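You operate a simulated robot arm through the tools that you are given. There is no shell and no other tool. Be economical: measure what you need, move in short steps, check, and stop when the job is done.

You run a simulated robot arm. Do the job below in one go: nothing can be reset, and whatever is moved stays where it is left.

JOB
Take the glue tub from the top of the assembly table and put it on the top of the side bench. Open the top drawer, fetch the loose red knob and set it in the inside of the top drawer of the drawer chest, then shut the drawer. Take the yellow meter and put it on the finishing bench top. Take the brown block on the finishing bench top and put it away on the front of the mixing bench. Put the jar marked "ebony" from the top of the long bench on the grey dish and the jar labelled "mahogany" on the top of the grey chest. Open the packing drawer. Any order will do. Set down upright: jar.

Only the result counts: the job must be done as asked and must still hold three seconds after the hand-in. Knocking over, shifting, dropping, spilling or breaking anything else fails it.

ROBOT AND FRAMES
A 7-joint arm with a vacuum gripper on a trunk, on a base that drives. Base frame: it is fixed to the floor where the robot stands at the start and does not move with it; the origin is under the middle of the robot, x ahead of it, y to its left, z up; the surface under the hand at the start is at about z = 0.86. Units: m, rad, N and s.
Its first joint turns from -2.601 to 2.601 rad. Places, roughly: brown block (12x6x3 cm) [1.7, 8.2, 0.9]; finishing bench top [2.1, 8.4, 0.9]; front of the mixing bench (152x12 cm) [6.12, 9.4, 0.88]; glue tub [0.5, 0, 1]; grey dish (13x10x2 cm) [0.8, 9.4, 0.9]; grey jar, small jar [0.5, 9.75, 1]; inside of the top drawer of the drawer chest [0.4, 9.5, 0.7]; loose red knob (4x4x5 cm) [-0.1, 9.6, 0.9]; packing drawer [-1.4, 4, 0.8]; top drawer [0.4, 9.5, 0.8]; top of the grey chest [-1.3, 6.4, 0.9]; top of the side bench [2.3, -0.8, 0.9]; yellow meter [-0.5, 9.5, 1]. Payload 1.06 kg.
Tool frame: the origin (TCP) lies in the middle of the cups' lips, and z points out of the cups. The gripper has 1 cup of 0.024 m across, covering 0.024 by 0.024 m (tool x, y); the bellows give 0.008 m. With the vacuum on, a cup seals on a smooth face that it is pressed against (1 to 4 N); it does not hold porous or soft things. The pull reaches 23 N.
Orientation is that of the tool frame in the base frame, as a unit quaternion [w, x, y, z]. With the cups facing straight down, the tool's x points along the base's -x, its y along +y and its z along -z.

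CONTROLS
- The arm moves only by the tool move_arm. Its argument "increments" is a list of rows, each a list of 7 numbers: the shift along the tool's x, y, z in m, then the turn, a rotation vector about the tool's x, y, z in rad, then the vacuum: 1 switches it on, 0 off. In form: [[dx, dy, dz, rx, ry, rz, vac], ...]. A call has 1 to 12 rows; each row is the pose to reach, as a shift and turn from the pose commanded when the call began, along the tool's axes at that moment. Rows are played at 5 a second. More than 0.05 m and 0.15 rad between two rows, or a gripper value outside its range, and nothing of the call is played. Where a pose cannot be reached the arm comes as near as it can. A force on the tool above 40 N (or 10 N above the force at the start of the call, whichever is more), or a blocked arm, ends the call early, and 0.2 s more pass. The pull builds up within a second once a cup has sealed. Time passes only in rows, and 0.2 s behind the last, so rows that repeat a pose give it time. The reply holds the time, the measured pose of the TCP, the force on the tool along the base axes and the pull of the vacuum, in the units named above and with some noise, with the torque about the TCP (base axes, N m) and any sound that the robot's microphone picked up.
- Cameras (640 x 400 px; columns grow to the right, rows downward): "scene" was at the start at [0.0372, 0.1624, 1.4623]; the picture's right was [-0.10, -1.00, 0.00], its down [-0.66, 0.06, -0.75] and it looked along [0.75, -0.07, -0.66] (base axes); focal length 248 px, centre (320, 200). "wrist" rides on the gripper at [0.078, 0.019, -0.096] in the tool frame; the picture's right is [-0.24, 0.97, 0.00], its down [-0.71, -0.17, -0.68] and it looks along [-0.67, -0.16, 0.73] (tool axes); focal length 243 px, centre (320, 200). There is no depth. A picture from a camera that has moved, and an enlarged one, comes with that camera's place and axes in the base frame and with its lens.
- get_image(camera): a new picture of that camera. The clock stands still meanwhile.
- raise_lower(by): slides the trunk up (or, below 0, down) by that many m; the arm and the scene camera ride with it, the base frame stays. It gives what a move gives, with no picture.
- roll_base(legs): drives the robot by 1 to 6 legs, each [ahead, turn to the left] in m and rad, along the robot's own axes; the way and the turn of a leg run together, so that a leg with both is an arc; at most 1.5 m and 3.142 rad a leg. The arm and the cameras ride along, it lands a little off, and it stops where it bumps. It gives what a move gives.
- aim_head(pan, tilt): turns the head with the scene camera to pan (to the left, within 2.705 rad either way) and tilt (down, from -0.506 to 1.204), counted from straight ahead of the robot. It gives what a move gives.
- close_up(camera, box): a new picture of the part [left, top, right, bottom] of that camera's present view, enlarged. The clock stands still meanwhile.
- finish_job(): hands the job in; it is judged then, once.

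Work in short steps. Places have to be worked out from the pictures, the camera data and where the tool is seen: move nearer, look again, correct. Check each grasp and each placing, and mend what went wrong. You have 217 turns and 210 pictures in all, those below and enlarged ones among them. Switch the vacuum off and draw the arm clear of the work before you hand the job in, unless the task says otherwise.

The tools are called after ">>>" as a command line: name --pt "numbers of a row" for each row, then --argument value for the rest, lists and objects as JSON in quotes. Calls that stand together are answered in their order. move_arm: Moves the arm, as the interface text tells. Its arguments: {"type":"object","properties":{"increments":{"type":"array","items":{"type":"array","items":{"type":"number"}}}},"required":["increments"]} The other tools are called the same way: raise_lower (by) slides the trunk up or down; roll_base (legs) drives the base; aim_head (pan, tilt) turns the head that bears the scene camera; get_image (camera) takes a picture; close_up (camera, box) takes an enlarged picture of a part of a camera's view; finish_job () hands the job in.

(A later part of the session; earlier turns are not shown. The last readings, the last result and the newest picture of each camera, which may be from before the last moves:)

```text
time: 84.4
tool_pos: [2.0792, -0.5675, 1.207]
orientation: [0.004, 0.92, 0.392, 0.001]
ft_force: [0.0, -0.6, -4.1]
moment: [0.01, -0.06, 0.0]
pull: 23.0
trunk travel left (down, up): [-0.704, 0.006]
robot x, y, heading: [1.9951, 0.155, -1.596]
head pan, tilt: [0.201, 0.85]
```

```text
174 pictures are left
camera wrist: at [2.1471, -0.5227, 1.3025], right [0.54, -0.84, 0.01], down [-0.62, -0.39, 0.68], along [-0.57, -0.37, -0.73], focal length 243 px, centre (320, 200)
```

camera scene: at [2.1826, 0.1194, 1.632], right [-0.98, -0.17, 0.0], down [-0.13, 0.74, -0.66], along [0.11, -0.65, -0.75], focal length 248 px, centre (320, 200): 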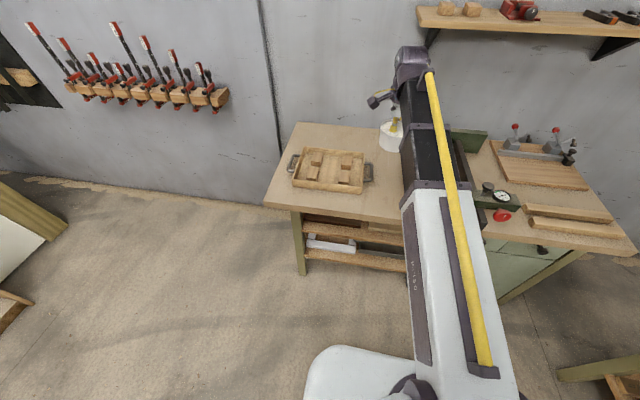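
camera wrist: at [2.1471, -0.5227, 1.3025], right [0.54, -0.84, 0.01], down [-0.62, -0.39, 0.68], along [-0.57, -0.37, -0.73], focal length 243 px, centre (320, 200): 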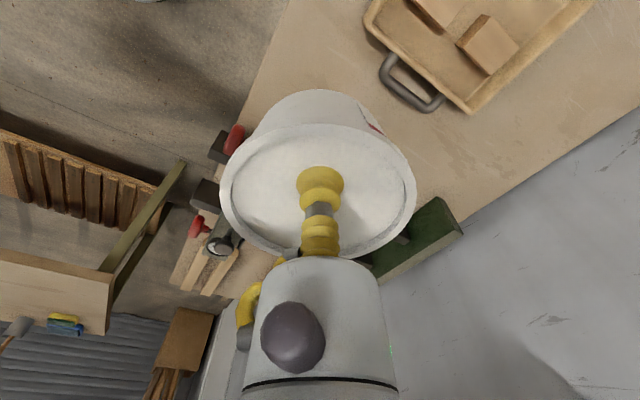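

Placing target (2.015, −0.60), clear of the vise knob and tray. Moving over it and down to z≈1.02, then check.

>>> move_arm --pt "-0.034 -0.012 0 0 0 0 1" --pt "-0.068 -0.024 0 0 0 0 1" --pt "-0.068 -0.024 0.05 0 0 0 1" --pt "-0.068 -0.024 0.1 0 0 0 1" --pt "-0.068 -0.024 0.15 0 0 0 1" --pt "-0.068 -0.024 0.19 0 0 0 1"

>>> get_image --camera "wrist"

>>> get_image --camera "scene"

```text
time: 85.8
tool_pos: [2.0184, -0.6013, 1.0173]
orientation: [0.006, 0.92, 0.392, 0.001]
ft_force: [5.4, -0.7, 7.4]
moment: [0.0, 0.28, 0.01]
pull: 23.2
trunk travel left (down, up): [-0.704, 0.006]
robot x, y, heading: [2.0012, 0.1593, -1.594]
head pan, tilt: [0.201, 0.85]
```

```text
173 pictures are left
camera wrist: at [2.0861, -0.5559, 1.1141], right [0.54, -0.84, 0.01], down [-0.62, -0.39, 0.68], along [-0.57, -0.38, -0.73], focal length 243 px, centre (320, 200)
```

wrist: 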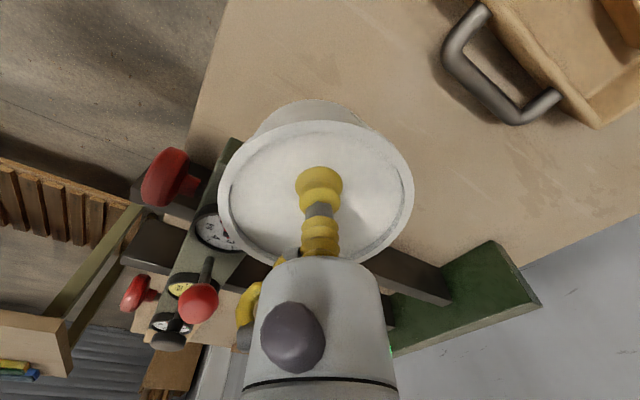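

```text
172 pictures are left
camera scene: at [2.1836, 0.1208, 1.6322], right [-0.98, -0.17, 0.0], down [-0.13, 0.74, -0.66], along [0.11, -0.65, -0.75], focal length 248 px, centre (320, 200)
```

scene: 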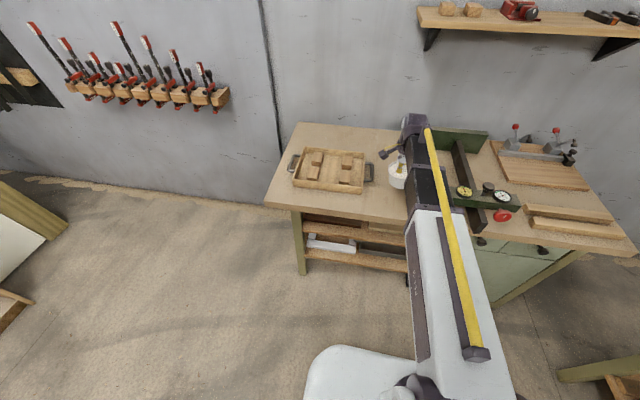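

The tub is touching something on the vise side (force +x, +z). Lifting straight up at once and shifting to +x.

>>> move_arm --pt "0 0 -0.03 0 0 0 1" --pt "0 0 -0.07 0 0 0 1" --pt "0.025 0.025 -0.1 0 0 0 1"

>>> close_up --camera "scene" --box '[360, 100, 560, 225]'

>>> get_image --camera "wrist"

```text
time: 86.6
tool_pos: [2.0538, -0.6034, 1.1185]
orientation: [0.004, 0.92, 0.391, 0.002]
ft_force: [-0.6, -0.7, -4.4]
moment: [0.03, -0.06, -0.02]
pull: 23.0
trunk travel left (down, up): [-0.704, 0.006]
robot x, y, heading: [2.001, 0.1538, -1.596]
head pan, tilt: [0.201, 0.85]
```

```text
3.20 times, centred on (460, 162) of scene
camera zoom: at [2.1829, 0.1196, 1.6319], right [-0.98, -0.17, 0.0], down [-0.13, 0.74, -0.66], along [0.11, -0.65, -0.75], focal length 793 px, centre (-128, 320)
```

zoom: 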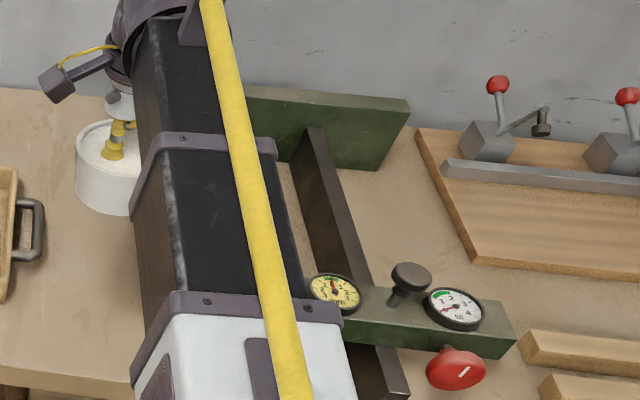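

```text
170 pictures are left
camera wrist: at [2.1216, -0.5578, 1.2132], right [0.54, -0.84, 0.01], down [-0.62, -0.39, 0.68], along [-0.57, -0.37, -0.73], focal length 243 px, centre (320, 200)
```

wrist: 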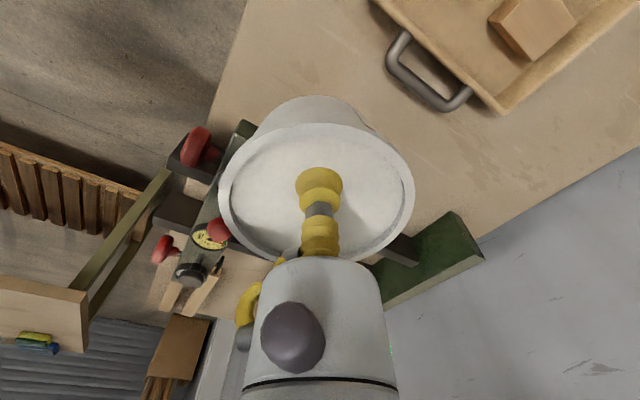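

The clamp fixture has standing parts hidden under the arm; its gauges look unmoved. I'll swing the arm to +x to see the fixture's left end.

>>> move_arm --pt "0.0 0.0 -0.04 0 0 0 1" --pt "0.035 0.035 -0.05 0 0 0 1" --pt "0.07 0.07 -0.05 0 0 0 1" --pt "0.105 0.105 -0.05 0 0 0 1" --pt "0.14 0.14 -0.05 0 0 0 1" --pt "0.175 0.175 -0.05 0 0 0 1"

>>> close_up --camera "scene" --box '[340, 100, 540, 225]'

>>> get_image --camera "wrist"

```text
refused: row 2 steps farther than a row can; nothing moved
```

```text
3.20 times, centred on (440, 162) of scene
camera zoom: at [2.1829, 0.1196, 1.6319], right [-0.98, -0.17, 0.0], down [-0.13, 0.74, -0.66], along [0.11, -0.65, -0.75], focal length 793 px, centre (-64, 320)
```

zoom: 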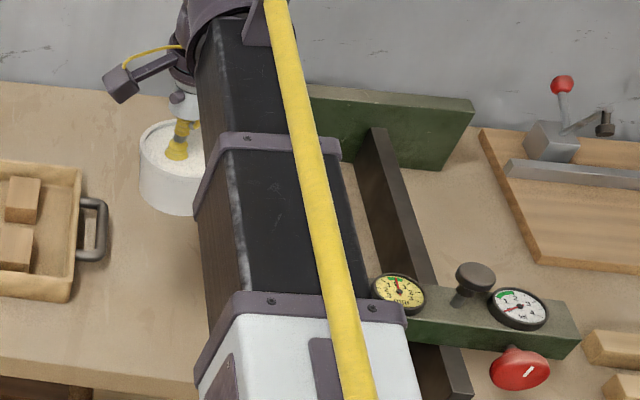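

```text
168 pictures are left
camera wrist: at [2.1216, -0.5578, 1.2132], right [0.54, -0.84, 0.01], down [-0.62, -0.39, 0.68], along [-0.57, -0.37, -0.73], focal length 243 px, centre (320, 200)
```

wrist: 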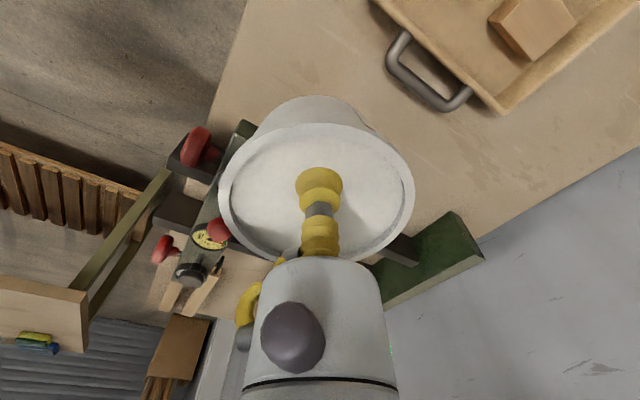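

Redo with smaller steps.

>>> move_arm --pt "0.0 0.0 -0.04 0 0 0 1" --pt "0.03 0.03 -0.05 0 0 0 1" --pt "0.06 0.06 -0.05 0 0 0 1" --pt "0.09 0.09 -0.05 0 0 0 1" --pt "0.12 0.12 -0.05 0 0 0 1" --pt "0.15 0.15 -0.05 0 0 0 1" --pt "0.18 0.18 -0.05 0 0 0 1"

>>> close_up --camera "scene" --box '[340, 100, 540, 225]'

>>> get_image --camera "wrist"

```text
time: 88.2
tool_pos: [2.3051, -0.5948, 1.1695]
orientation: [0.005, 0.92, 0.391, 0.002]
ft_force: [-0.2, 0.3, -4.7]
moment: [0.06, -0.02, 0.0]
pull: 23.1
trunk travel left (down, up): [-0.704, 0.006]
robot x, y, heading: [1.9998, 0.1553, -1.596]
head pan, tilt: [0.201, 0.85]
```

```text
3.20 times, centred on (440, 162) of scene
camera zoom: at [2.1833, 0.1194, 1.6319], right [-0.98, -0.17, 0.0], down [-0.13, 0.74, -0.66], along [0.11, -0.65, -0.75], focal length 793 px, centre (-64, 320)
```

zoom: 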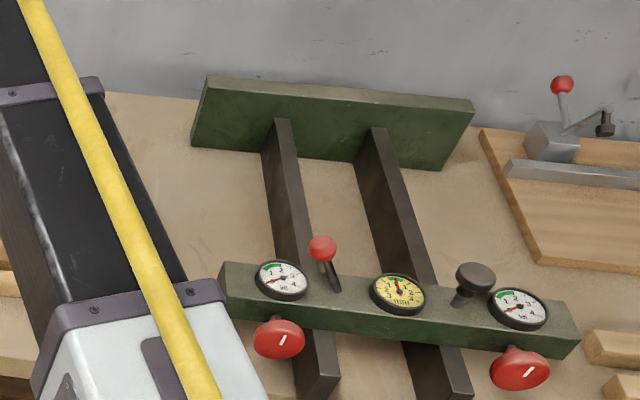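

```text
166 pictures are left
camera wrist: at [2.3743, -0.5491, 1.2645], right [0.54, -0.84, 0.01], down [-0.62, -0.39, 0.68], along [-0.57, -0.37, -0.73], focal length 243 px, centre (320, 200)
```

wrist: 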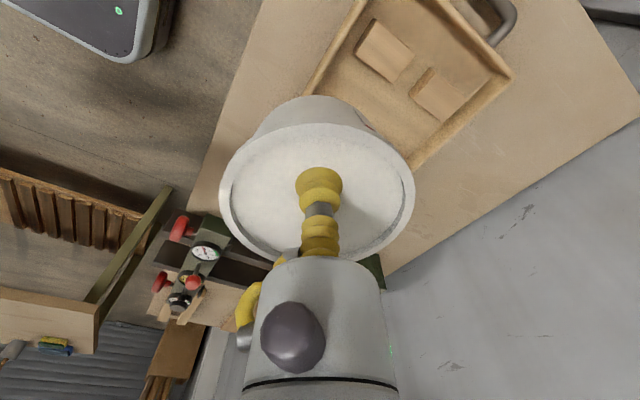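

The fixture's crossbar ends at x≈1.95, so I choose the open spot behind it, (2.0, −0.84), between rail and tray. Driving 0.15 closer first.

>>> roll_base --legs '[[0.15, 0]]'

```text
time: 89.5
tool_pos: [2.3068, -0.7374, 1.1697]
orientation: [0.004, 0.919, 0.395, 0.001]
ft_force: [-0.4, 0.1, -4.7]
moment: [0.07, -0.03, -0.01]
pull: 23.2
trunk travel left (down, up): [-0.704, 0.006]
robot x, y, heading: [1.9979, 0.0088, -1.589]
head pan, tilt: [0.201, 0.85]
```

>>> move_arm --pt "-0.041 -0.022 0 0 0 0 1" --pt "-0.082 -0.044 0 0 0 0 1" --pt "-0.123 -0.065 0 0 0 0 1" --pt "-0.164 -0.087 0 0 0 0 1" --pt "-0.205 -0.109 0 0 0 0 1" --pt "-0.246 -0.131 0 0 0 0 1" --pt "-0.286 -0.152 0 0 0 0 1" --pt "-0.286 -0.152 0.05 0 0 0 1"

>>> get_image --camera "wrist"

>>> get_image --camera "scene"

```text
time: 91.3
tool_pos: [2.002, -0.8387, 1.118]
orientation: [0.005, 0.919, 0.395, 0.001]
ft_force: [0.5, 0.3, -4.3]
moment: [0.04, -0.02, 0.01]
pull: 22.9
trunk travel left (down, up): [-0.704, 0.006]
robot x, y, heading: [1.9938, 0.0121, -1.592]
head pan, tilt: [0.201, 0.85]
```

```text
165 pictures are left
camera wrist: at [2.0688, -0.7943, 1.2128], right [0.54, -0.84, 0.01], down [-0.62, -0.39, 0.68], along [-0.57, -0.38, -0.73], focal length 243 px, centre (320, 200)
```

wrist: 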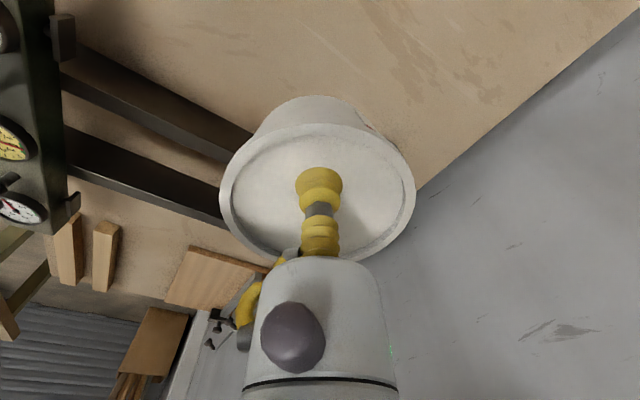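

```text
164 pictures are left
camera scene: at [2.1794, -0.0246, 1.632], right [-0.98, -0.18, 0.0], down [-0.14, 0.74, -0.66], along [0.12, -0.65, -0.75], focal length 248 px, centre (320, 200)
```

scene: 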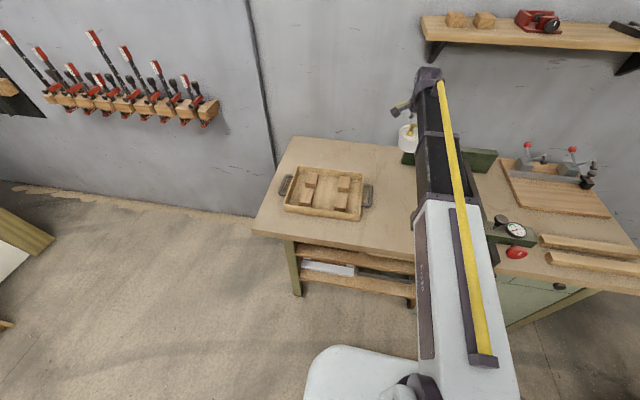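

Rail edge ≈1.90; I'll nudge +1.5 cm in x and descend to z≈0.955.

>>> move_arm --pt "0.01 0.011 0.0 0 0 0 1" --pt "0.01 0.011 0.04 0 0 0 1" --pt "0.01 0.011 0.08 0 0 0 1" --pt "0.01 0.011 0.12 0 0 0 1" --pt "0.01 0.011 0.16 0 0 0 1"

>>> get_image --camera "wrist"

```text
time: 92.5
tool_pos: [2.0185, -0.8411, 0.9599]
orientation: [0.004, 0.919, 0.395, 0.002]
ft_force: [-0.2, 0.3, -4.1]
moment: [0.05, -0.02, 0.01]
pull: 22.9
trunk travel left (down, up): [-0.704, 0.006]
robot x, y, heading: [1.9966, 0.0122, -1.59]
head pan, tilt: [0.201, 0.85]
```

```text
163 pictures are left
camera wrist: at [2.0864, -0.7962, 1.0558], right [0.54, -0.84, 0.01], down [-0.62, -0.39, 0.68], along [-0.57, -0.38, -0.73], focal length 243 px, centre (320, 200)
```

wrist: 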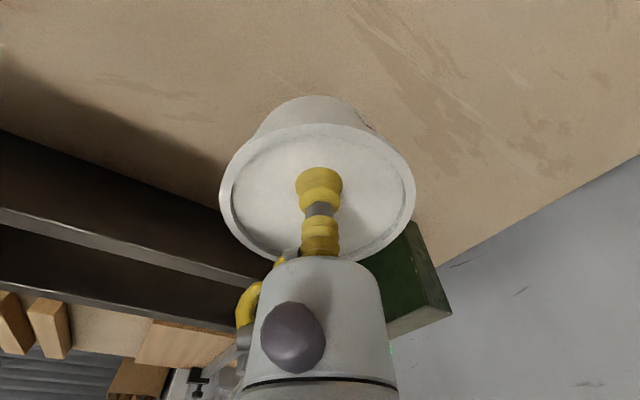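

Clear of everything. Descending in small steps.

>>> move_arm --pt "0 0 0.01 0 0 0 1" --pt "0 0 0.018 0 0 0 1" --pt "0 0 0.022 0 0 0 1"

```text
time: 93.3
tool_pos: [2.016, -0.8416, 0.9347]
orientation: [0.004, 0.919, 0.395, 0.002]
ft_force: [0.3, -0.4, -4.3]
moment: [0.03, -0.08, 0.01]
pull: 22.8
trunk travel left (down, up): [-0.704, 0.006]
robot x, y, heading: [1.9947, 0.0097, -1.589]
head pan, tilt: [0.201, 0.85]
```

>>> move_arm --pt "0 0 0.004 0 0 0 1" --pt "0 0 0.008 0 0 0 1" --pt "0 0 0.012 0 0 0 1"

```text
time: 94.2
tool_pos: [2.0166, -0.8413, 0.924]
orientation: [0.004, 0.919, 0.394, 0.002]
ft_force: [0.0, 0.1, -5.0]
moment: [0.05, -0.02, -0.01]
pull: 22.8
trunk travel left (down, up): [-0.704, 0.006]
robot x, y, heading: [1.9947, 0.0128, -1.587]
head pan, tilt: [0.201, 0.85]
```

Still hanging freely; continue down in 3 mm steps.

>>> move_arm --pt "0 0 0.004 0 0 0 1" --pt "0 0 0.007 0 0 0 1" --pt "0 0 0.01 0 0 0 1"

```text
time: 95.0
tool_pos: [2.0174, -0.8408, 0.9142]
orientation: [0.005, 0.919, 0.394, 0.001]
ft_force: [-1.9, -0.2, 3.5]
moment: [-0.01, -0.16, -0.03]
pull: 23.2
trunk travel left (down, up): [-0.704, 0.006]
robot x, y, heading: [1.993, 0.0124, -1.594]
head pan, tilt: [0.201, 0.85]
```

Contact: force turned to +3.5 N. Releasing the vacuum, waiting, then lifting.

>>> move_arm --pt "0 0 -0.001 0 0 0 0" --pt "0 0 -0.001 0 0 0 0" --pt "0 0 -0.001 0 0 0 0" --pt "0 0 -0.006 0 0 0 0" --pt "0 0 -0.03 0 0 0 0" --pt "0 0 -0.07 0 0 0 0" --pt "0 0 -0.12 0 0 0 0" --pt "0 0 -0.17 0 0 0 0" --pt "0 0 -0.22 0 0 0 0"

>>> get_image --camera "wrist"

```text
time: 97.0
tool_pos: [2.0181, -0.8381, 1.1377]
orientation: [0.005, 0.919, 0.395, 0.002]
ft_force: [0.2, 0.5, 0.1]
moment: [-0.01, -0.02, -0.02]
pull: 0.1
trunk travel left (down, up): [-0.704, 0.006]
robot x, y, heading: [1.9962, 0.0077, -1.591]
head pan, tilt: [0.201, 0.85]
```

```text
162 pictures are left
camera wrist: at [2.0858, -0.7935, 1.2337], right [0.54, -0.84, 0.01], down [-0.62, -0.39, 0.68], along [-0.57, -0.38, -0.73], focal length 243 px, centre (320, 200)
```

wrist: 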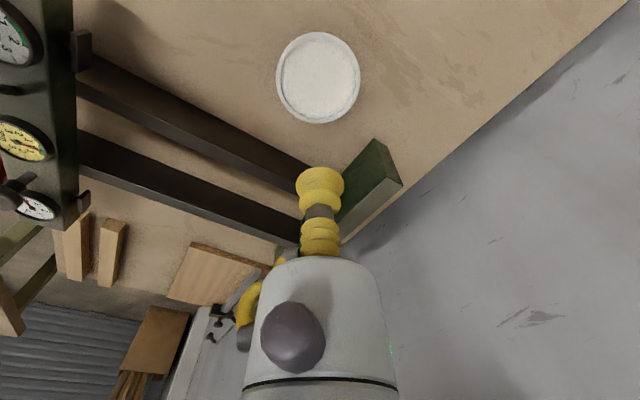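

Tub stands on the side bench. Retracting the arm, then driving back out towards the aisle.

>>> move_arm --pt "0 0 -0.03 0 0 0 0" --pt "0.03 -0.028 -0.05 0 0 0 0" --pt "0.06 -0.056 -0.06 0 0 0 0" --pt "0.09 -0.084 -0.06 0 0 0 0" --pt "0.12 -0.112 -0.06 0 0 0 0" --pt "0.145 -0.138 -0.06 0 0 0 0"

>>> roll_base --legs '[[-1.3, 0], [0, -2.4]]'

>>> aim_head --pan -0.3 --tilt 0.35

>>> get_image --camera "scene"

```text
time: 98.3
tool_pos: [2.0132, -0.6387, 1.1938]
orientation: [0.004, 0.919, 0.395, 0.002]
ft_force: [1.2, 0.2, -1.2]
moment: [0.0, -0.01, 0.02]
pull: 0.0
trunk travel left (down, up): [-0.704, 0.006]
robot x, y, heading: [1.998, 0.0147, -1.592]
head pan, tilt: [0.201, 0.85]
```

```text
time: 110.7
tool_pos: [1.5786, 1.7867, 1.1941]
orientation: [-0.003, -0.68, 0.733, 0.004]
ft_force: [0.2, -0.6, -1.4]
moment: [0.0, -0.01, -0.01]
pull: 0.0
trunk travel left (down, up): [-0.704, 0.006]
robot x, y, heading: [2.0059, 1.2933, 2.235]
head pan, tilt: [0.201, 0.85]
```

```text
time: 111.6
tool_pos: [1.5791, 1.7854, 1.1944]
orientation: [-0.003, -0.681, 0.733, 0.004]
ft_force: [0.4, 0.8, -0.6]
moment: [-0.01, 0.0, 0.01]
pull: 0.1
trunk travel left (down, up): [-0.704, 0.006]
robot x, y, heading: [2.004, 1.2938, 2.237]
head pan, tilt: [-0.3, 0.351]
```

```text
161 pictures are left
camera scene: at [1.8633, 1.2402, 1.6756], right [0.93, 0.36, 0.0], down [0.12, -0.32, -0.94], along [-0.34, 0.88, -0.34], focal length 248 px, centre (320, 200)
```

scene: 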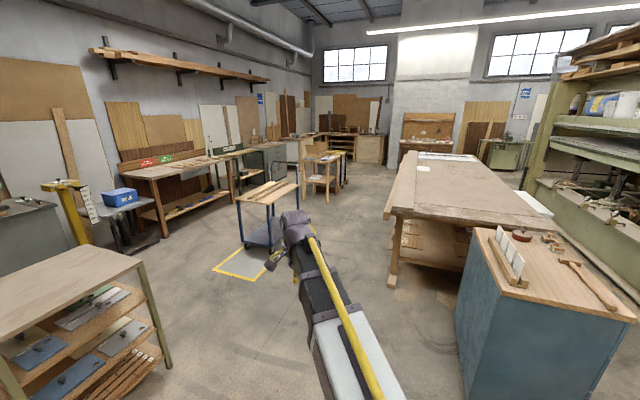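

Path: diagonal to (1.0, 2.5), then west between trolley and cart towards the left-wall benches.

>>> roll_base --legs '[[1.5, 0], [0, 0.78], [1.2, 0]]'

>>> aim_head --pan -0.7 --tilt 0.45

>>> get_image --camera "scene"

```text
time: 126.8
tool_pos: [-0.7806, 2.6692, 1.1941]
orientation: [0.004, 0.907, -0.421, -0.002]
ft_force: [0.3, 0.0, 0.1]
moment: [0.03, -0.02, 0.0]
pull: 0.1
trunk travel left (down, up): [-0.704, 0.006]
robot x, y, heading: [-0.1371, 2.6173, 3.011]
head pan, tilt: [-0.3, 0.351]
```

```text
time: 127.7
tool_pos: [-0.7808, 2.6674, 1.1949]
orientation: [0.004, 0.907, -0.421, -0.001]
ft_force: [0.3, -0.6, 0.0]
moment: [0.02, 0.01, 0.03]
pull: 0.0
trunk travel left (down, up): [-0.704, 0.006]
robot x, y, heading: [-0.1294, 2.6153, 3.011]
head pan, tilt: [-0.7, 0.45]
```

```text
160 pictures are left
camera scene: at [-0.1731, 2.5083, 1.6665], right [0.74, 0.68, 0.0], down [0.29, -0.32, -0.9], along [-0.61, 0.66, -0.43], focal length 248 px, centre (320, 200)
```

scene: 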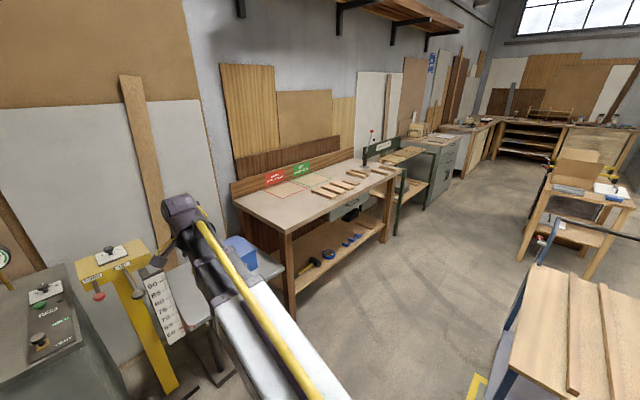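

The bench with labels at y≈3.5–4 has a grey drawer under its top; close-up.

>>> close_up --camera "scene" --box '[240, 130, 440, 255]'

```text
3.20 times, centred on (340, 192) of scene
camera zoom: at [-0.1731, 2.5083, 1.6665], right [0.74, 0.68, 0.0], down [0.29, -0.32, -0.9], along [-0.61, 0.66, -0.43], focal length 793 px, centre (256, 224)
```

zoom: 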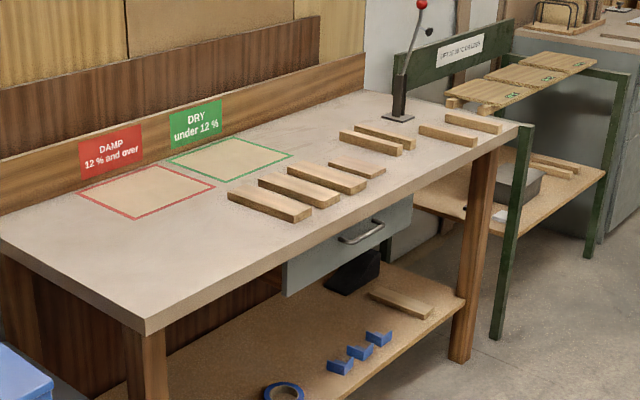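

The packing drawer front is at x≈−1.165, y≈3.7–4.17, z≈0.79 with a bar handle. I'll park at about (−0.5, 3.2) facing it diagonally, off the cart.

>>> roll_base --legs '[[0, -0.876], [0.69, 0], [0, 0.3]]'

>>> aim_head --pan -0.3 --tilt 0.8

>>> get_image --camera "scene"

```text
time: 134.8
tool_pos: [-1.0338, 3.6012, 1.1942]
orientation: [0.004, 0.753, -0.658, -0.003]
ft_force: [0.2, -0.7, -0.5]
moment: [-0.01, -0.01, 0.0]
pull: 0.1
trunk travel left (down, up): [-0.704, 0.006]
robot x, y, heading: [-0.5176, 3.2038, 2.445]
head pan, tilt: [-0.7, 0.45]
```

```text
time: 135.6
tool_pos: [-1.0339, 3.6011, 1.1947]
orientation: [0.003, 0.753, -0.658, -0.003]
ft_force: [0.9, -0.1, -0.4]
moment: [-0.02, 0.0, 0.03]
pull: 0.1
trunk travel left (down, up): [-0.704, 0.006]
robot x, y, heading: [-0.5185, 3.2082, 2.444]
head pan, tilt: [-0.3, 0.799]
```

```text
158 pictures are left
camera scene: at [-0.6349, 3.1168, 1.6361], right [0.84, 0.54, 0.0], down [0.39, -0.6, -0.7], along [-0.38, 0.59, -0.72], focal length 248 px, centre (320, 200)
```

scene: 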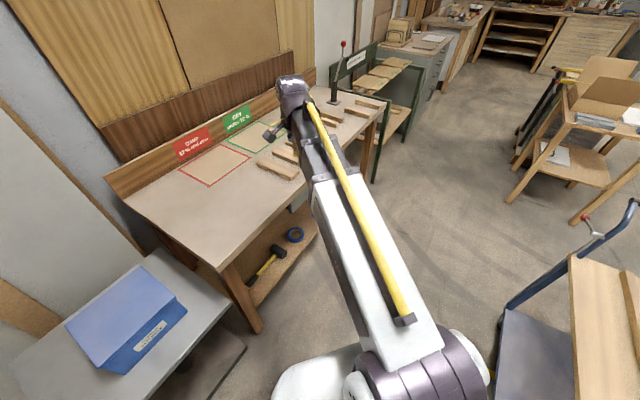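

I'll turn the tool horizontal, pointing at the bench front (−x), while moving to ≈(−0.9, 3.85, 0.86).

>>> move_arm --pt "-0.0209 -0.0147 0.03 -0.1415 -0.0191 0 0" --pt "-0.0418 -0.0294 0.06 -0.283 -0.0382 0 0" --pt "-0.0627 -0.0441 0.09 -0.4245 -0.0573 0 0" --pt "-0.0836 -0.0588 0.12 -0.566 -0.0764 0 0" --pt "-0.1045 -0.0735 0.15 -0.7075 -0.0955 0 0" --pt "-0.1254 -0.0882 0.18 -0.849 -0.1146 0 0" --pt "-0.1463 -0.1029 0.21 -0.9905 -0.1337 0 0" --pt "-0.1672 -0.1176 0.24 -1.132 -0.1528 0 0" --pt "-0.1881 -0.1323 0.27 -1.2735 -0.1719 0 0" --pt "-0.209 -0.147 0.3 -1.415 -0.191 0 0" --pt "-0.2299 -0.1617 0.33 -1.557 -0.21 0 0"

>>> get_image --camera "wrist"

>>> get_image --camera "scene"

```text
time: 138.0
tool_pos: [-0.906, 3.8519, 0.8647]
orientation: [-0.469, -0.529, 0.462, 0.536]
ft_force: [0.3, 0.0, 1.0]
moment: [-0.03, 0.02, 0.01]
pull: 0.0
trunk travel left (down, up): [-0.704, 0.006]
robot x, y, heading: [-0.5179, 3.2078, 2.446]
head pan, tilt: [-0.3, 0.799]
```

```text
157 pictures are left
camera wrist: at [-0.8099, 3.7732, 0.8714], right [0.01, 0.1, 0.99], down [0.68, 0.72, -0.08], along [-0.73, 0.68, -0.06], focal length 243 px, centre (320, 200)
```

wrist: 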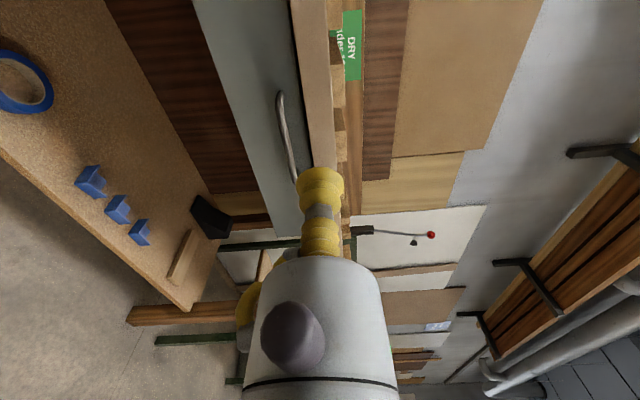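

```text
156 pictures are left
camera scene: at [-0.6349, 3.1171, 1.6361], right [0.84, 0.54, 0.0], down [0.39, -0.6, -0.7], along [-0.38, 0.59, -0.72], focal length 248 px, centre (320, 200)
```

scene: 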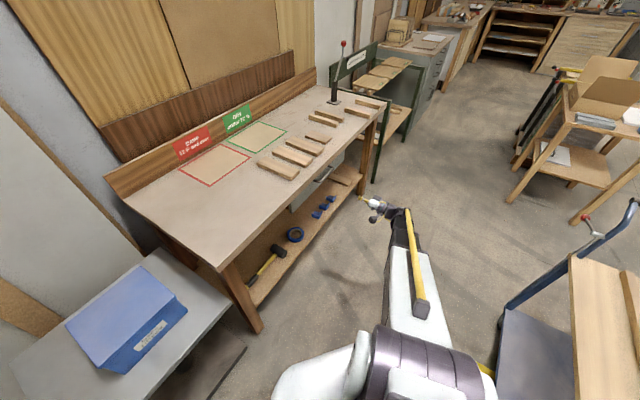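

Drawer face: y 3.70–4.21, z 0.726–0.829; handle at y≈3.89–4.04, z≈0.805. I'll aim the cup below the handle at (y 3.955, z 0.757) and stop 6 cm short.

>>> move_arm --pt "-0.022 -0.031 0.0 0 0 0 0" --pt "-0.044 -0.062 0.0 0 0 0 0" --pt "-0.066 -0.093 0.0 0 0 0 0" --pt "-0.088 -0.1235 0.0 0 0 0 0" --pt "-0.088 -0.1235 0.05 0 0 0 0" --pt "-0.088 -0.1235 0.1 0 0 0 0" --pt "-0.088 -0.1235 0.15 0 0 0 0" --pt "-0.088 -0.1235 0.19 0 0 0 0"

>>> get_image --camera "wrist"

```text
time: 139.8
tool_pos: [-1.1015, 3.9579, 0.753]
orientation: [-0.468, -0.529, 0.464, 0.534]
ft_force: [0.8, 0.3, 0.3]
moment: [-0.04, 0.0, -0.01]
pull: 0.1
trunk travel left (down, up): [-0.704, 0.006]
robot x, y, heading: [-0.5116, 3.2089, 2.447]
head pan, tilt: [-0.3, 0.799]
```

```text
155 pictures are left
camera wrist: at [-1.0047, 3.8781, 0.7599], right [0.01, 0.1, 0.99], down [0.68, 0.72, -0.08], along [-0.73, 0.68, -0.07], focal length 243 px, centre (320, 200)
```

wrist: 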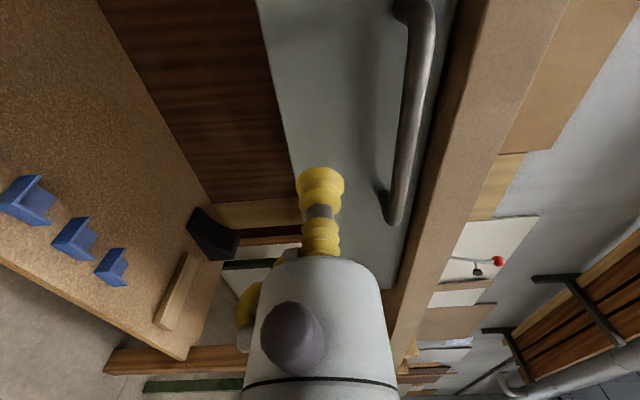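

Aim point falls on plain drawer face below the handle. Advancing with vacuum on.

>>> move_arm --pt "0 0 0.03 0 0 0 1" --pt "0 0 0.045 0 0 0 1" --pt "0 0 0.052 0 0 0 1" --pt "0 0 0.056 0 0 0 1"

```text
time: 140.8
tool_pos: [-1.1546, 3.9548, 0.7534]
orientation: [-0.468, -0.529, 0.464, 0.534]
ft_force: [0.0, -1.0, -0.2]
moment: [0.01, 0.01, -0.01]
pull: 0.0
trunk travel left (down, up): [-0.704, 0.006]
robot x, y, heading: [-0.5146, 3.2101, 2.442]
head pan, tilt: [-0.3, 0.799]
```

>>> move_arm --pt "0 0 0.004 0 0 0 1" --pt "0 0 0.008 0 0 0 1" --pt "0 0 0.012 0 0 0 1" --pt "0 0 0.012 0 0 0 1"

>>> get_image --camera "wrist"

```text
time: 141.8
tool_pos: [-1.1658, 3.9552, 0.7543]
orientation: [-0.467, -0.53, 0.464, 0.535]
ft_force: [0.1, -0.3, 0.8]
moment: [0.02, -0.01, 0.03]
pull: 0.1
trunk travel left (down, up): [-0.704, 0.006]
robot x, y, heading: [-0.5154, 3.2086, 2.445]
head pan, tilt: [-0.3, 0.799]
```

```text
154 pictures are left
camera wrist: at [-1.0699, 3.8753, 0.7616], right [0.01, 0.1, 0.99], down [0.68, 0.72, -0.08], along [-0.73, 0.68, -0.06], focal length 243 px, centre (320, 200)
```

wrist: 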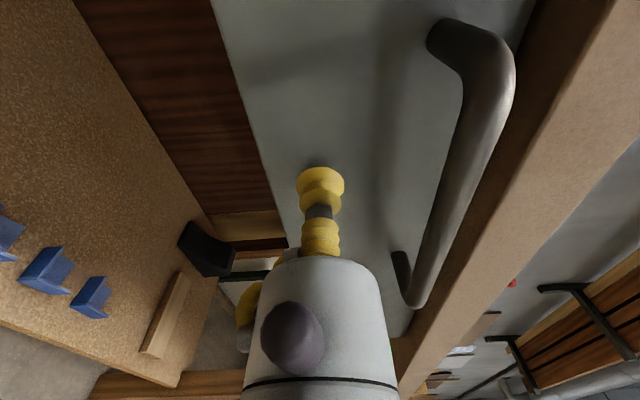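

Close; the cup is a centimetre or so away. A few more 4 mm steps.

>>> move_arm --pt "0 0 0.004 0 0 0 1" --pt "0 0 0.008 0 0 0 1" --pt "0 0 0.012 0 0 0 1" --pt "0 0 0.012 0 0 0 1"

```text
time: 142.8
tool_pos: [-1.1767, 3.9539, 0.7544]
orientation: [-0.468, -0.53, 0.463, 0.534]
ft_force: [14.9, -3.7, -0.8]
moment: [0.1, -0.11, 0.01]
pull: 22.8
trunk travel left (down, up): [-0.704, 0.006]
robot x, y, heading: [-0.5132, 3.2021, 2.444]
head pan, tilt: [-0.3, 0.799]
```

Sealed at 22.8 N. Pulling the drawer out gently.

>>> move_arm --pt "0 0 -0.01 0 0 0 1" --pt "0 0 -0.025 0 0 0 1" --pt "0 0 -0.045 0 0 0 1" --pt "0 0 -0.065 0 0 0 1" --pt "0 0 -0.085 0 0 0 1"

>>> get_image --camera "scene"

```text
time: 144.0
tool_pos: [-1.0916, 3.9554, 0.7552]
orientation: [-0.468, -0.529, 0.463, 0.535]
ft_force: [1.2, 2.9, 9.6]
moment: [-0.02, -0.11, 0.02]
pull: 22.6
trunk travel left (down, up): [-0.704, 0.006]
robot x, y, heading: [-0.5126, 3.2073, 2.441]
head pan, tilt: [-0.3, 0.799]
```

```text
153 pictures are left
camera scene: at [-0.634, 3.1163, 1.6361], right [0.84, 0.54, 0.0], down [0.39, -0.6, -0.7], along [-0.38, 0.59, -0.72], focal length 248 px, centre (320, 200)
```

scene: 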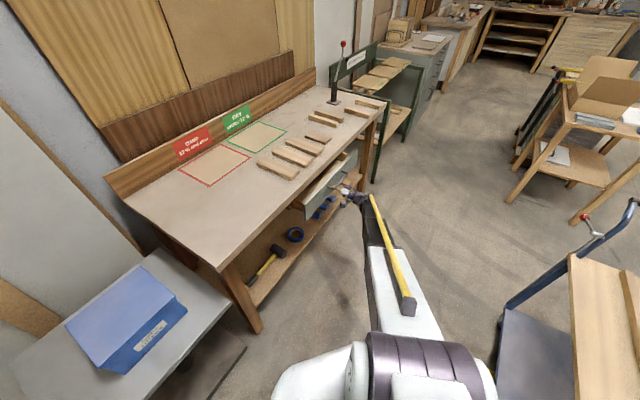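

The drawer is coming out. Pull another 0.2 m.

>>> move_arm --pt "0 0 -0.02 0 0 0 1" --pt "0 0 -0.04 0 0 0 1" --pt "0 0 -0.06 0 0 0 1" --pt "0 0 -0.08 0 0 0 1" --pt "0 0 -0.1 0 0 0 1" --pt "0 0 -0.12 0 0 0 1" --pt "0 0 -0.14 0 0 0 1" --pt "0 0 -0.16 0 0 0 1" --pt "0 0 -0.18 0 0 0 1" --pt "0 0 -0.2 0 0 0 1"

>>> get_image --camera "scene"

```text
time: 146.2
tool_pos: [-0.8921, 3.9532, 0.7511]
orientation: [-0.468, -0.53, 0.464, 0.534]
ft_force: [2.4, -9.6, -7.1]
moment: [0.06, -0.09, -0.04]
pull: 22.7
trunk travel left (down, up): [-0.704, 0.006]
robot x, y, heading: [-0.5175, 3.2071, 2.449]
head pan, tilt: [-0.3, 0.799]
```

```text
152 pictures are left
camera scene: at [-0.6348, 3.1168, 1.6358], right [0.84, 0.54, 0.0], down [0.39, -0.6, -0.7], along [-0.38, 0.59, -0.72], focal length 248 px, centre (320, 200)
```

scene: 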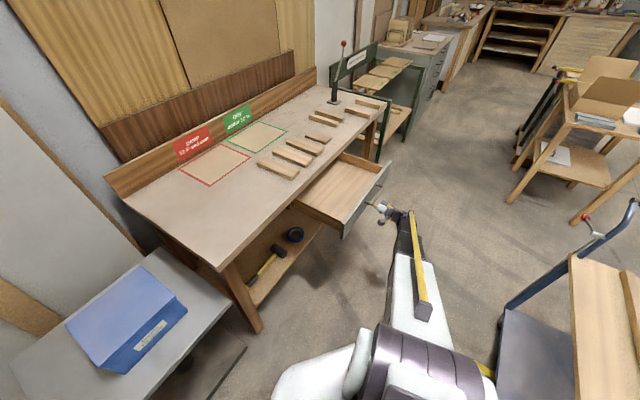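

Open ~28 cm. I'll pull a further few cm to find its stop.

>>> move_arm --pt "0 0 -0.015 0 0 0 1" --pt "0 0 -0.03 0 0 0 1" --pt "0 0 -0.045 0 0 0 1" --pt "0 0 -0.06 0 0 0 1"

```text
time: 147.2
tool_pos: [-0.8341, 3.9547, 0.7517]
orientation: [-0.468, -0.529, 0.464, 0.535]
ft_force: [-0.5, -0.5, 0.4]
moment: [-0.03, -0.01, 0.0]
pull: 0.1
trunk travel left (down, up): [-0.704, 0.006]
robot x, y, heading: [-0.5141, 3.2087, 2.442]
head pan, tilt: [-0.3, 0.799]
```

The cup let go at the drawer's end stop: fully open. Vacuum off, back away and restore the tool to pointing down.

>>> move_arm --pt "0 0 -0.045 0 0 0 0" --pt "0.0132 0.038 -0.06 0.1415 0.0191 0 0" --pt "0.0264 0.076 -0.06 0.283 0.0382 0 0" --pt "0.0396 0.114 -0.06 0.4245 0.0573 0 0" --pt "0.0528 0.152 -0.06 0.566 0.0764 0 0" --pt "0.066 0.19 -0.06 0.7075 0.0955 0 0" --pt "0.0792 0.228 -0.06 0.849 0.1146 0 0" --pt "0.0924 0.266 -0.06 0.9905 0.1337 0 0" --pt "0.1056 0.304 -0.06 1.132 0.1528 0 0" --pt "0.1188 0.342 -0.06 1.2735 0.1719 0 0" --pt "0.132 0.38 -0.06 1.415 0.191 0 0" --pt "0.145 0.42 -0.06 1.557 0.21 0 0"

>>> get_image --camera "scene"

```text
time: 149.8
tool_pos: [-0.7671, 3.7533, 1.1489]
orientation: [0.002, 0.752, -0.659, -0.002]
ft_force: [0.5, 1.1, -0.3]
moment: [0.02, -0.04, 0.0]
pull: 0.0
trunk travel left (down, up): [-0.704, 0.006]
robot x, y, heading: [-0.5168, 3.2044, 2.445]
head pan, tilt: [-0.3, 0.799]
```

```text
151 pictures are left
camera scene: at [-0.635, 3.1166, 1.6359], right [0.84, 0.54, 0.0], down [0.39, -0.6, -0.7], along [-0.38, 0.59, -0.72], focal length 248 px, centre (320, 200)
```

scene: 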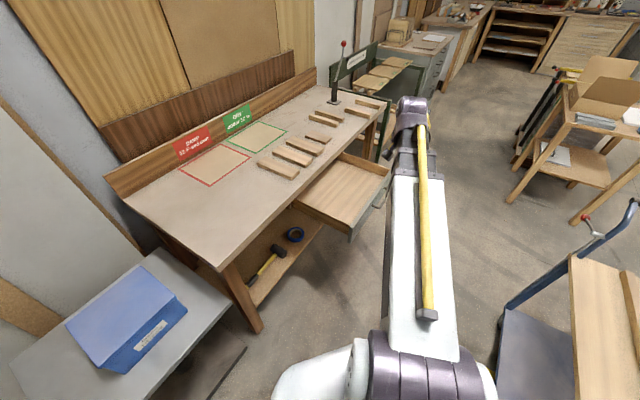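

Drawer stands open. The gap beside the cart is narrow, so I'll back out and go around the cart's east side.

>>> roll_base --legs '[[-0.9, 0], [0, -2.445], [0.9, 0]]'

>>> aim_head --pan 1.4 --tilt 0.35

>>> get_image --camera "scene"

```text
time: 164.6
tool_pos: [1.6012, 2.3905, 1.1485]
orientation: [0.001, 0.362, 0.932, 0.005]
ft_force: [-0.5, 0.4, -0.6]
moment: [-0.01, 0.01, 0.0]
pull: 0.0
trunk travel left (down, up): [-0.704, 0.006]
robot x, y, heading: [1.0588, 2.6511, -0.007]
head pan, tilt: [-0.3, 0.799]
```

```text
time: 166.3
tool_pos: [1.6016, 2.391, 1.1479]
orientation: [0.002, 0.362, 0.932, 0.005]
ft_force: [-0.5, 0.4, 0.1]
moment: [-0.02, 0.02, -0.04]
pull: 0.0
trunk travel left (down, up): [-0.704, 0.006]
robot x, y, heading: [1.0581, 2.6486, -0.0]
head pan, tilt: [1.4, 0.351]
```

```text
150 pictures are left
camera scene: at [1.0282, 2.9103, 1.6756], right [0.98, -0.17, 0.0], down [-0.06, -0.34, -0.94], along [0.16, 0.92, -0.34], focal length 248 px, centre (320, 200)
```

scene: 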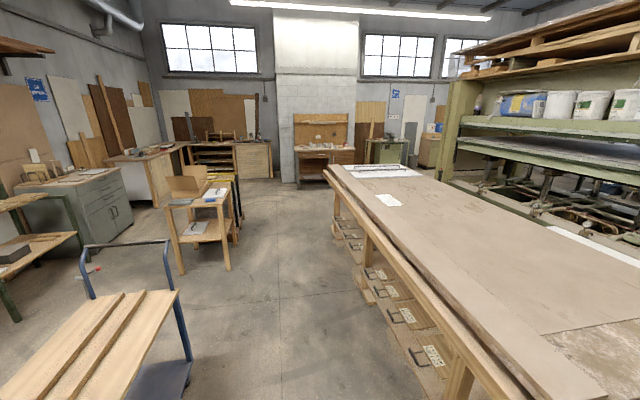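

Aisle x≈1.06 is clear. Turning north and driving to y≈6.8.

>>> roll_base --legs '[[0, 1.571], [1.5, 0]]'

```text
time: 177.5
tool_pos: [1.3299, 4.6762, 1.1492]
orientation: [-0.002, -0.406, 0.914, 0.004]
ft_force: [0.2, -1.1, -0.4]
moment: [0.01, -0.03, -0.02]
pull: 0.0
trunk travel left (down, up): [-0.704, 0.006]
robot x, y, heading: [1.0727, 4.1279, 1.577]
head pan, tilt: [1.4, 0.351]
```

>>> roll_base --legs '[[1.5, 0], [1.2, 0]]'

>>> aim_head --pan 0.5 --tilt 0.4

>>> get_image --camera "scene"

>>> aim_head --pan -0.5 --tilt 0.4

>>> get_image --camera "scene"

```text
time: 190.3
tool_pos: [1.3016, 7.3091, 1.1472]
orientation: [-0.002, -0.41, 0.912, 0.003]
ft_force: [-0.7, 0.0, 0.2]
moment: [0.02, -0.02, -0.01]
pull: 0.1
trunk travel left (down, up): [-0.704, 0.006]
robot x, y, heading: [1.0566, 6.7586, 1.589]
head pan, tilt: [1.4, 0.351]
```

```text
time: 191.5
tool_pos: [1.301, 7.3086, 1.1477]
orientation: [-0.002, -0.409, 0.913, 0.004]
ft_force: [0.2, -0.1, 0.8]
moment: [-0.02, 0.0, 0.02]
pull: 0.1
trunk travel left (down, up): [-0.704, 0.006]
robot x, y, heading: [1.0514, 6.7631, 1.585]
head pan, tilt: [0.499, 0.4]
```

```text
149 pictures are left
camera scene: at [0.8363, 6.7942, 1.6711], right [0.87, 0.49, 0.0], down [0.19, -0.34, -0.92], along [-0.45, 0.8, -0.39], focal length 248 px, centre (320, 200)
```

scene: 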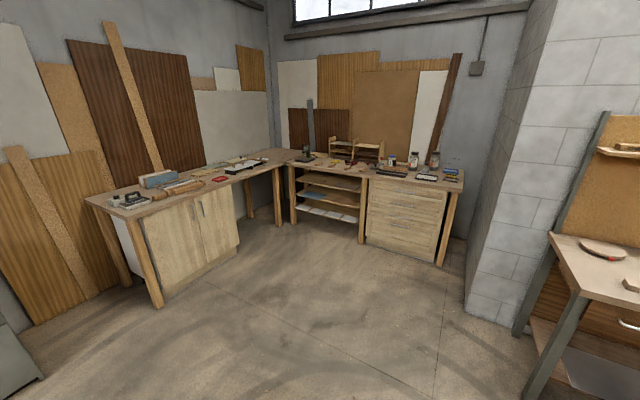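

```text
time: 192.7
tool_pos: [1.3008, 7.3078, 1.1494]
orientation: [-0.001, -0.41, 0.912, 0.004]
ft_force: [-0.1, -0.2, 0.1]
moment: [-0.03, 0.0, -0.02]
pull: 0.0
trunk travel left (down, up): [-0.704, 0.006]
robot x, y, heading: [1.0544, 6.7628, 1.581]
head pan, tilt: [-0.499, 0.4]
```

```text
148 pictures are left
camera scene: at [0.925, 6.7955, 1.6711], right [0.89, -0.47, 0.0], down [-0.18, -0.34, -0.92], along [0.43, 0.82, -0.39], focal length 248 px, centre (320, 200)
```

scene: 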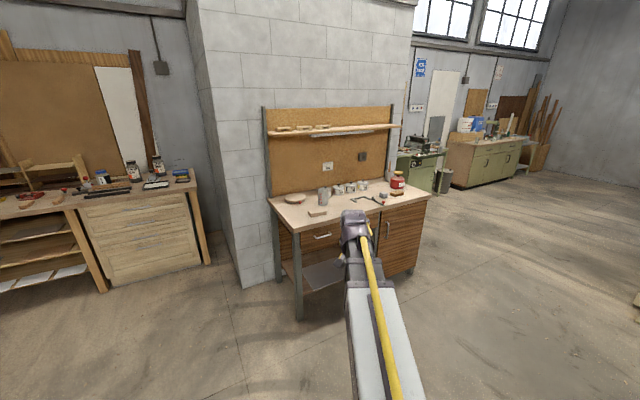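

The finishing bench stands at centre, the drawer chest and long bench in the left corner. Close-ups of both.

>>> close_up --camera "scene" --box '[250, 160, 442, 280]'

>>> close_up --camera "scene" --box '[0, 140, 208, 270]'

>>> aim_head --pan 0.5 --tilt 0.4

>>> close_up --camera "scene" --box '[280, 120, 472, 240]'

>>> close_up --camera "scene" --box '[90, 130, 298, 260]'

```text
3.33 times, centred on (346, 220) of scene
camera zoom: at [0.925, 6.7955, 1.6711], right [0.89, -0.47, 0.0], down [-0.18, -0.34, -0.92], along [0.43, 0.82, -0.39], focal length 826 px, centre (233, 133)
```

zoom: 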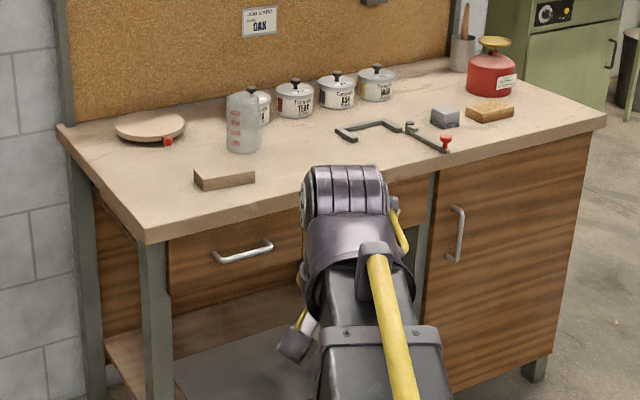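

```text
3.08 times, centred on (104, 205) of scene
camera zoom: at [0.925, 6.7955, 1.6711], right [0.89, -0.47, 0.0], down [-0.18, -0.34, -0.92], along [0.43, 0.82, -0.39], focal length 763 px, centre (985, 185)
```

zoom: 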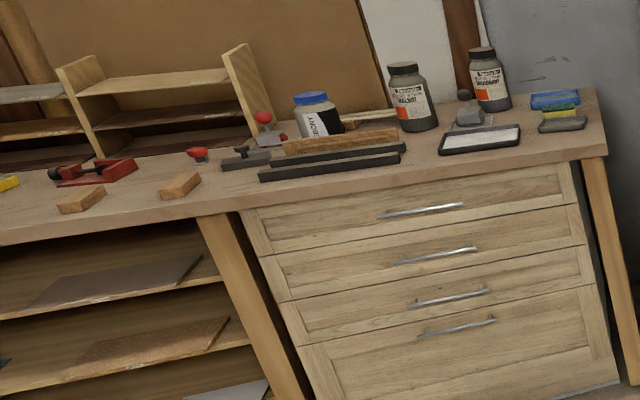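

```text
time: 194.0
tool_pos: [1.3002, 7.3086, 1.1481]
orientation: [-0.002, -0.409, 0.912, 0.004]
ft_force: [0.1, -0.7, -0.2]
moment: [-0.01, 0.01, 0.0]
pull: 0.0
trunk travel left (down, up): [-0.704, 0.006]
robot x, y, heading: [1.0578, 6.761, 1.582]
head pan, tilt: [0.499, 0.4]
```

```text
3.33 times, centred on (376, 180) of scene
camera zoom: at [0.8364, 6.7943, 1.6711], right [0.87, 0.49, 0.0], down [0.19, -0.34, -0.92], along [-0.45, 0.8, -0.39], focal length 826 px, centre (133, 267)
```

zoom: 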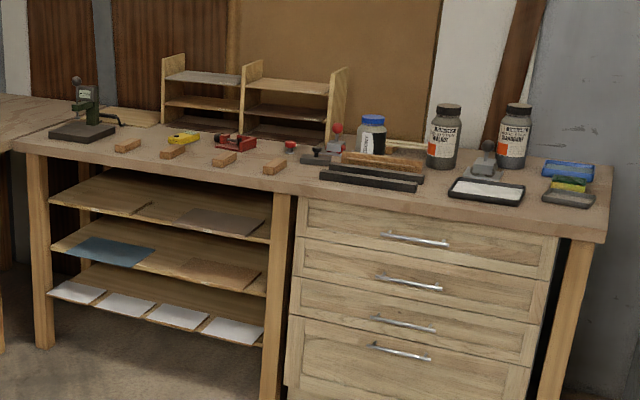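

```text
3.08 times, centred on (194, 195) of scene
camera zoom: at [0.8364, 6.7943, 1.6711], right [0.87, 0.49, 0.0], down [0.19, -0.34, -0.92], along [-0.45, 0.8, -0.39], focal length 763 px, centre (708, 215)
```

zoom: 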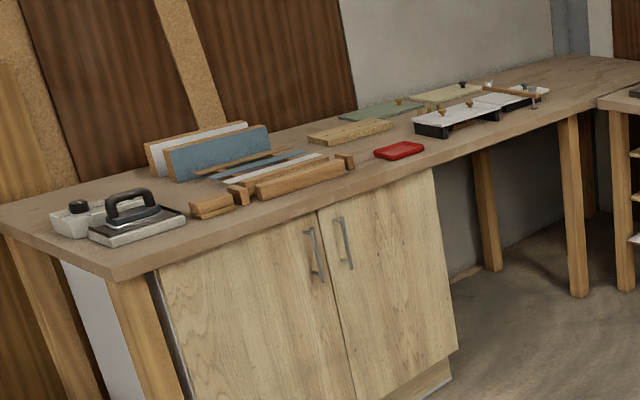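

Now I can place things: jars ≈(0.42, 9.74) and (0.63, 9.81), red knob ≈(−0.13, 9.70), yellow meter ≈(−0.54, 9.63); bench front edge y≈9.2. Driving to about (0.3, 8.3).

>>> roll_base --legs '[[0, 0.446], [1.2, 0], [0.5, 0], [0, -0.457]]'

>>> aim_head --pan 0.0 --tilt 0.55

>>> get_image --camera "scene"

```text
time: 205.4
tool_pos: [0.497, 8.8544, 1.1479]
orientation: [-0.002, -0.415, 0.91, 0.004]
ft_force: [0.6, -0.5, 0.0]
moment: [-0.04, 0.0, -0.02]
pull: 0.0
trunk travel left (down, up): [-0.704, 0.006]
robot x, y, heading: [0.2521, 8.3029, 1.595]
head pan, tilt: [0.499, 0.4]
```

```text
time: 206.4
tool_pos: [0.4967, 8.855, 1.1486]
orientation: [-0.002, -0.413, 0.911, 0.003]
ft_force: [0.1, 0.1, 0.3]
moment: [-0.02, -0.01, -0.01]
pull: 0.1
trunk travel left (down, up): [-0.704, 0.006]
robot x, y, heading: [0.2523, 8.3024, 1.597]
head pan, tilt: [0.0, 0.55]
```

```text
143 pictures are left
camera scene: at [0.0804, 8.347, 1.6574], right [1.0, 0.02, 0.0], down [0.01, -0.52, -0.85], along [-0.02, 0.85, -0.52], focal length 248 px, centre (320, 200)
```

scene: 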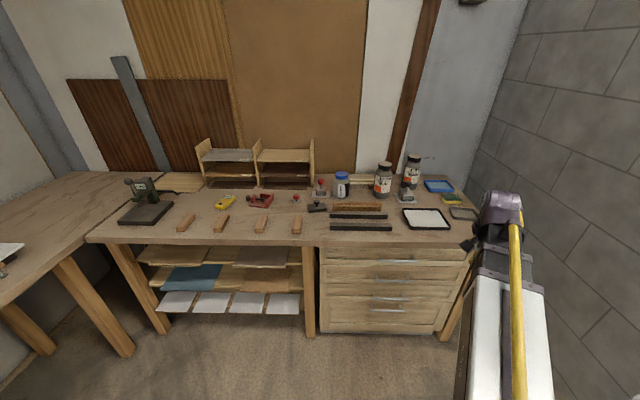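

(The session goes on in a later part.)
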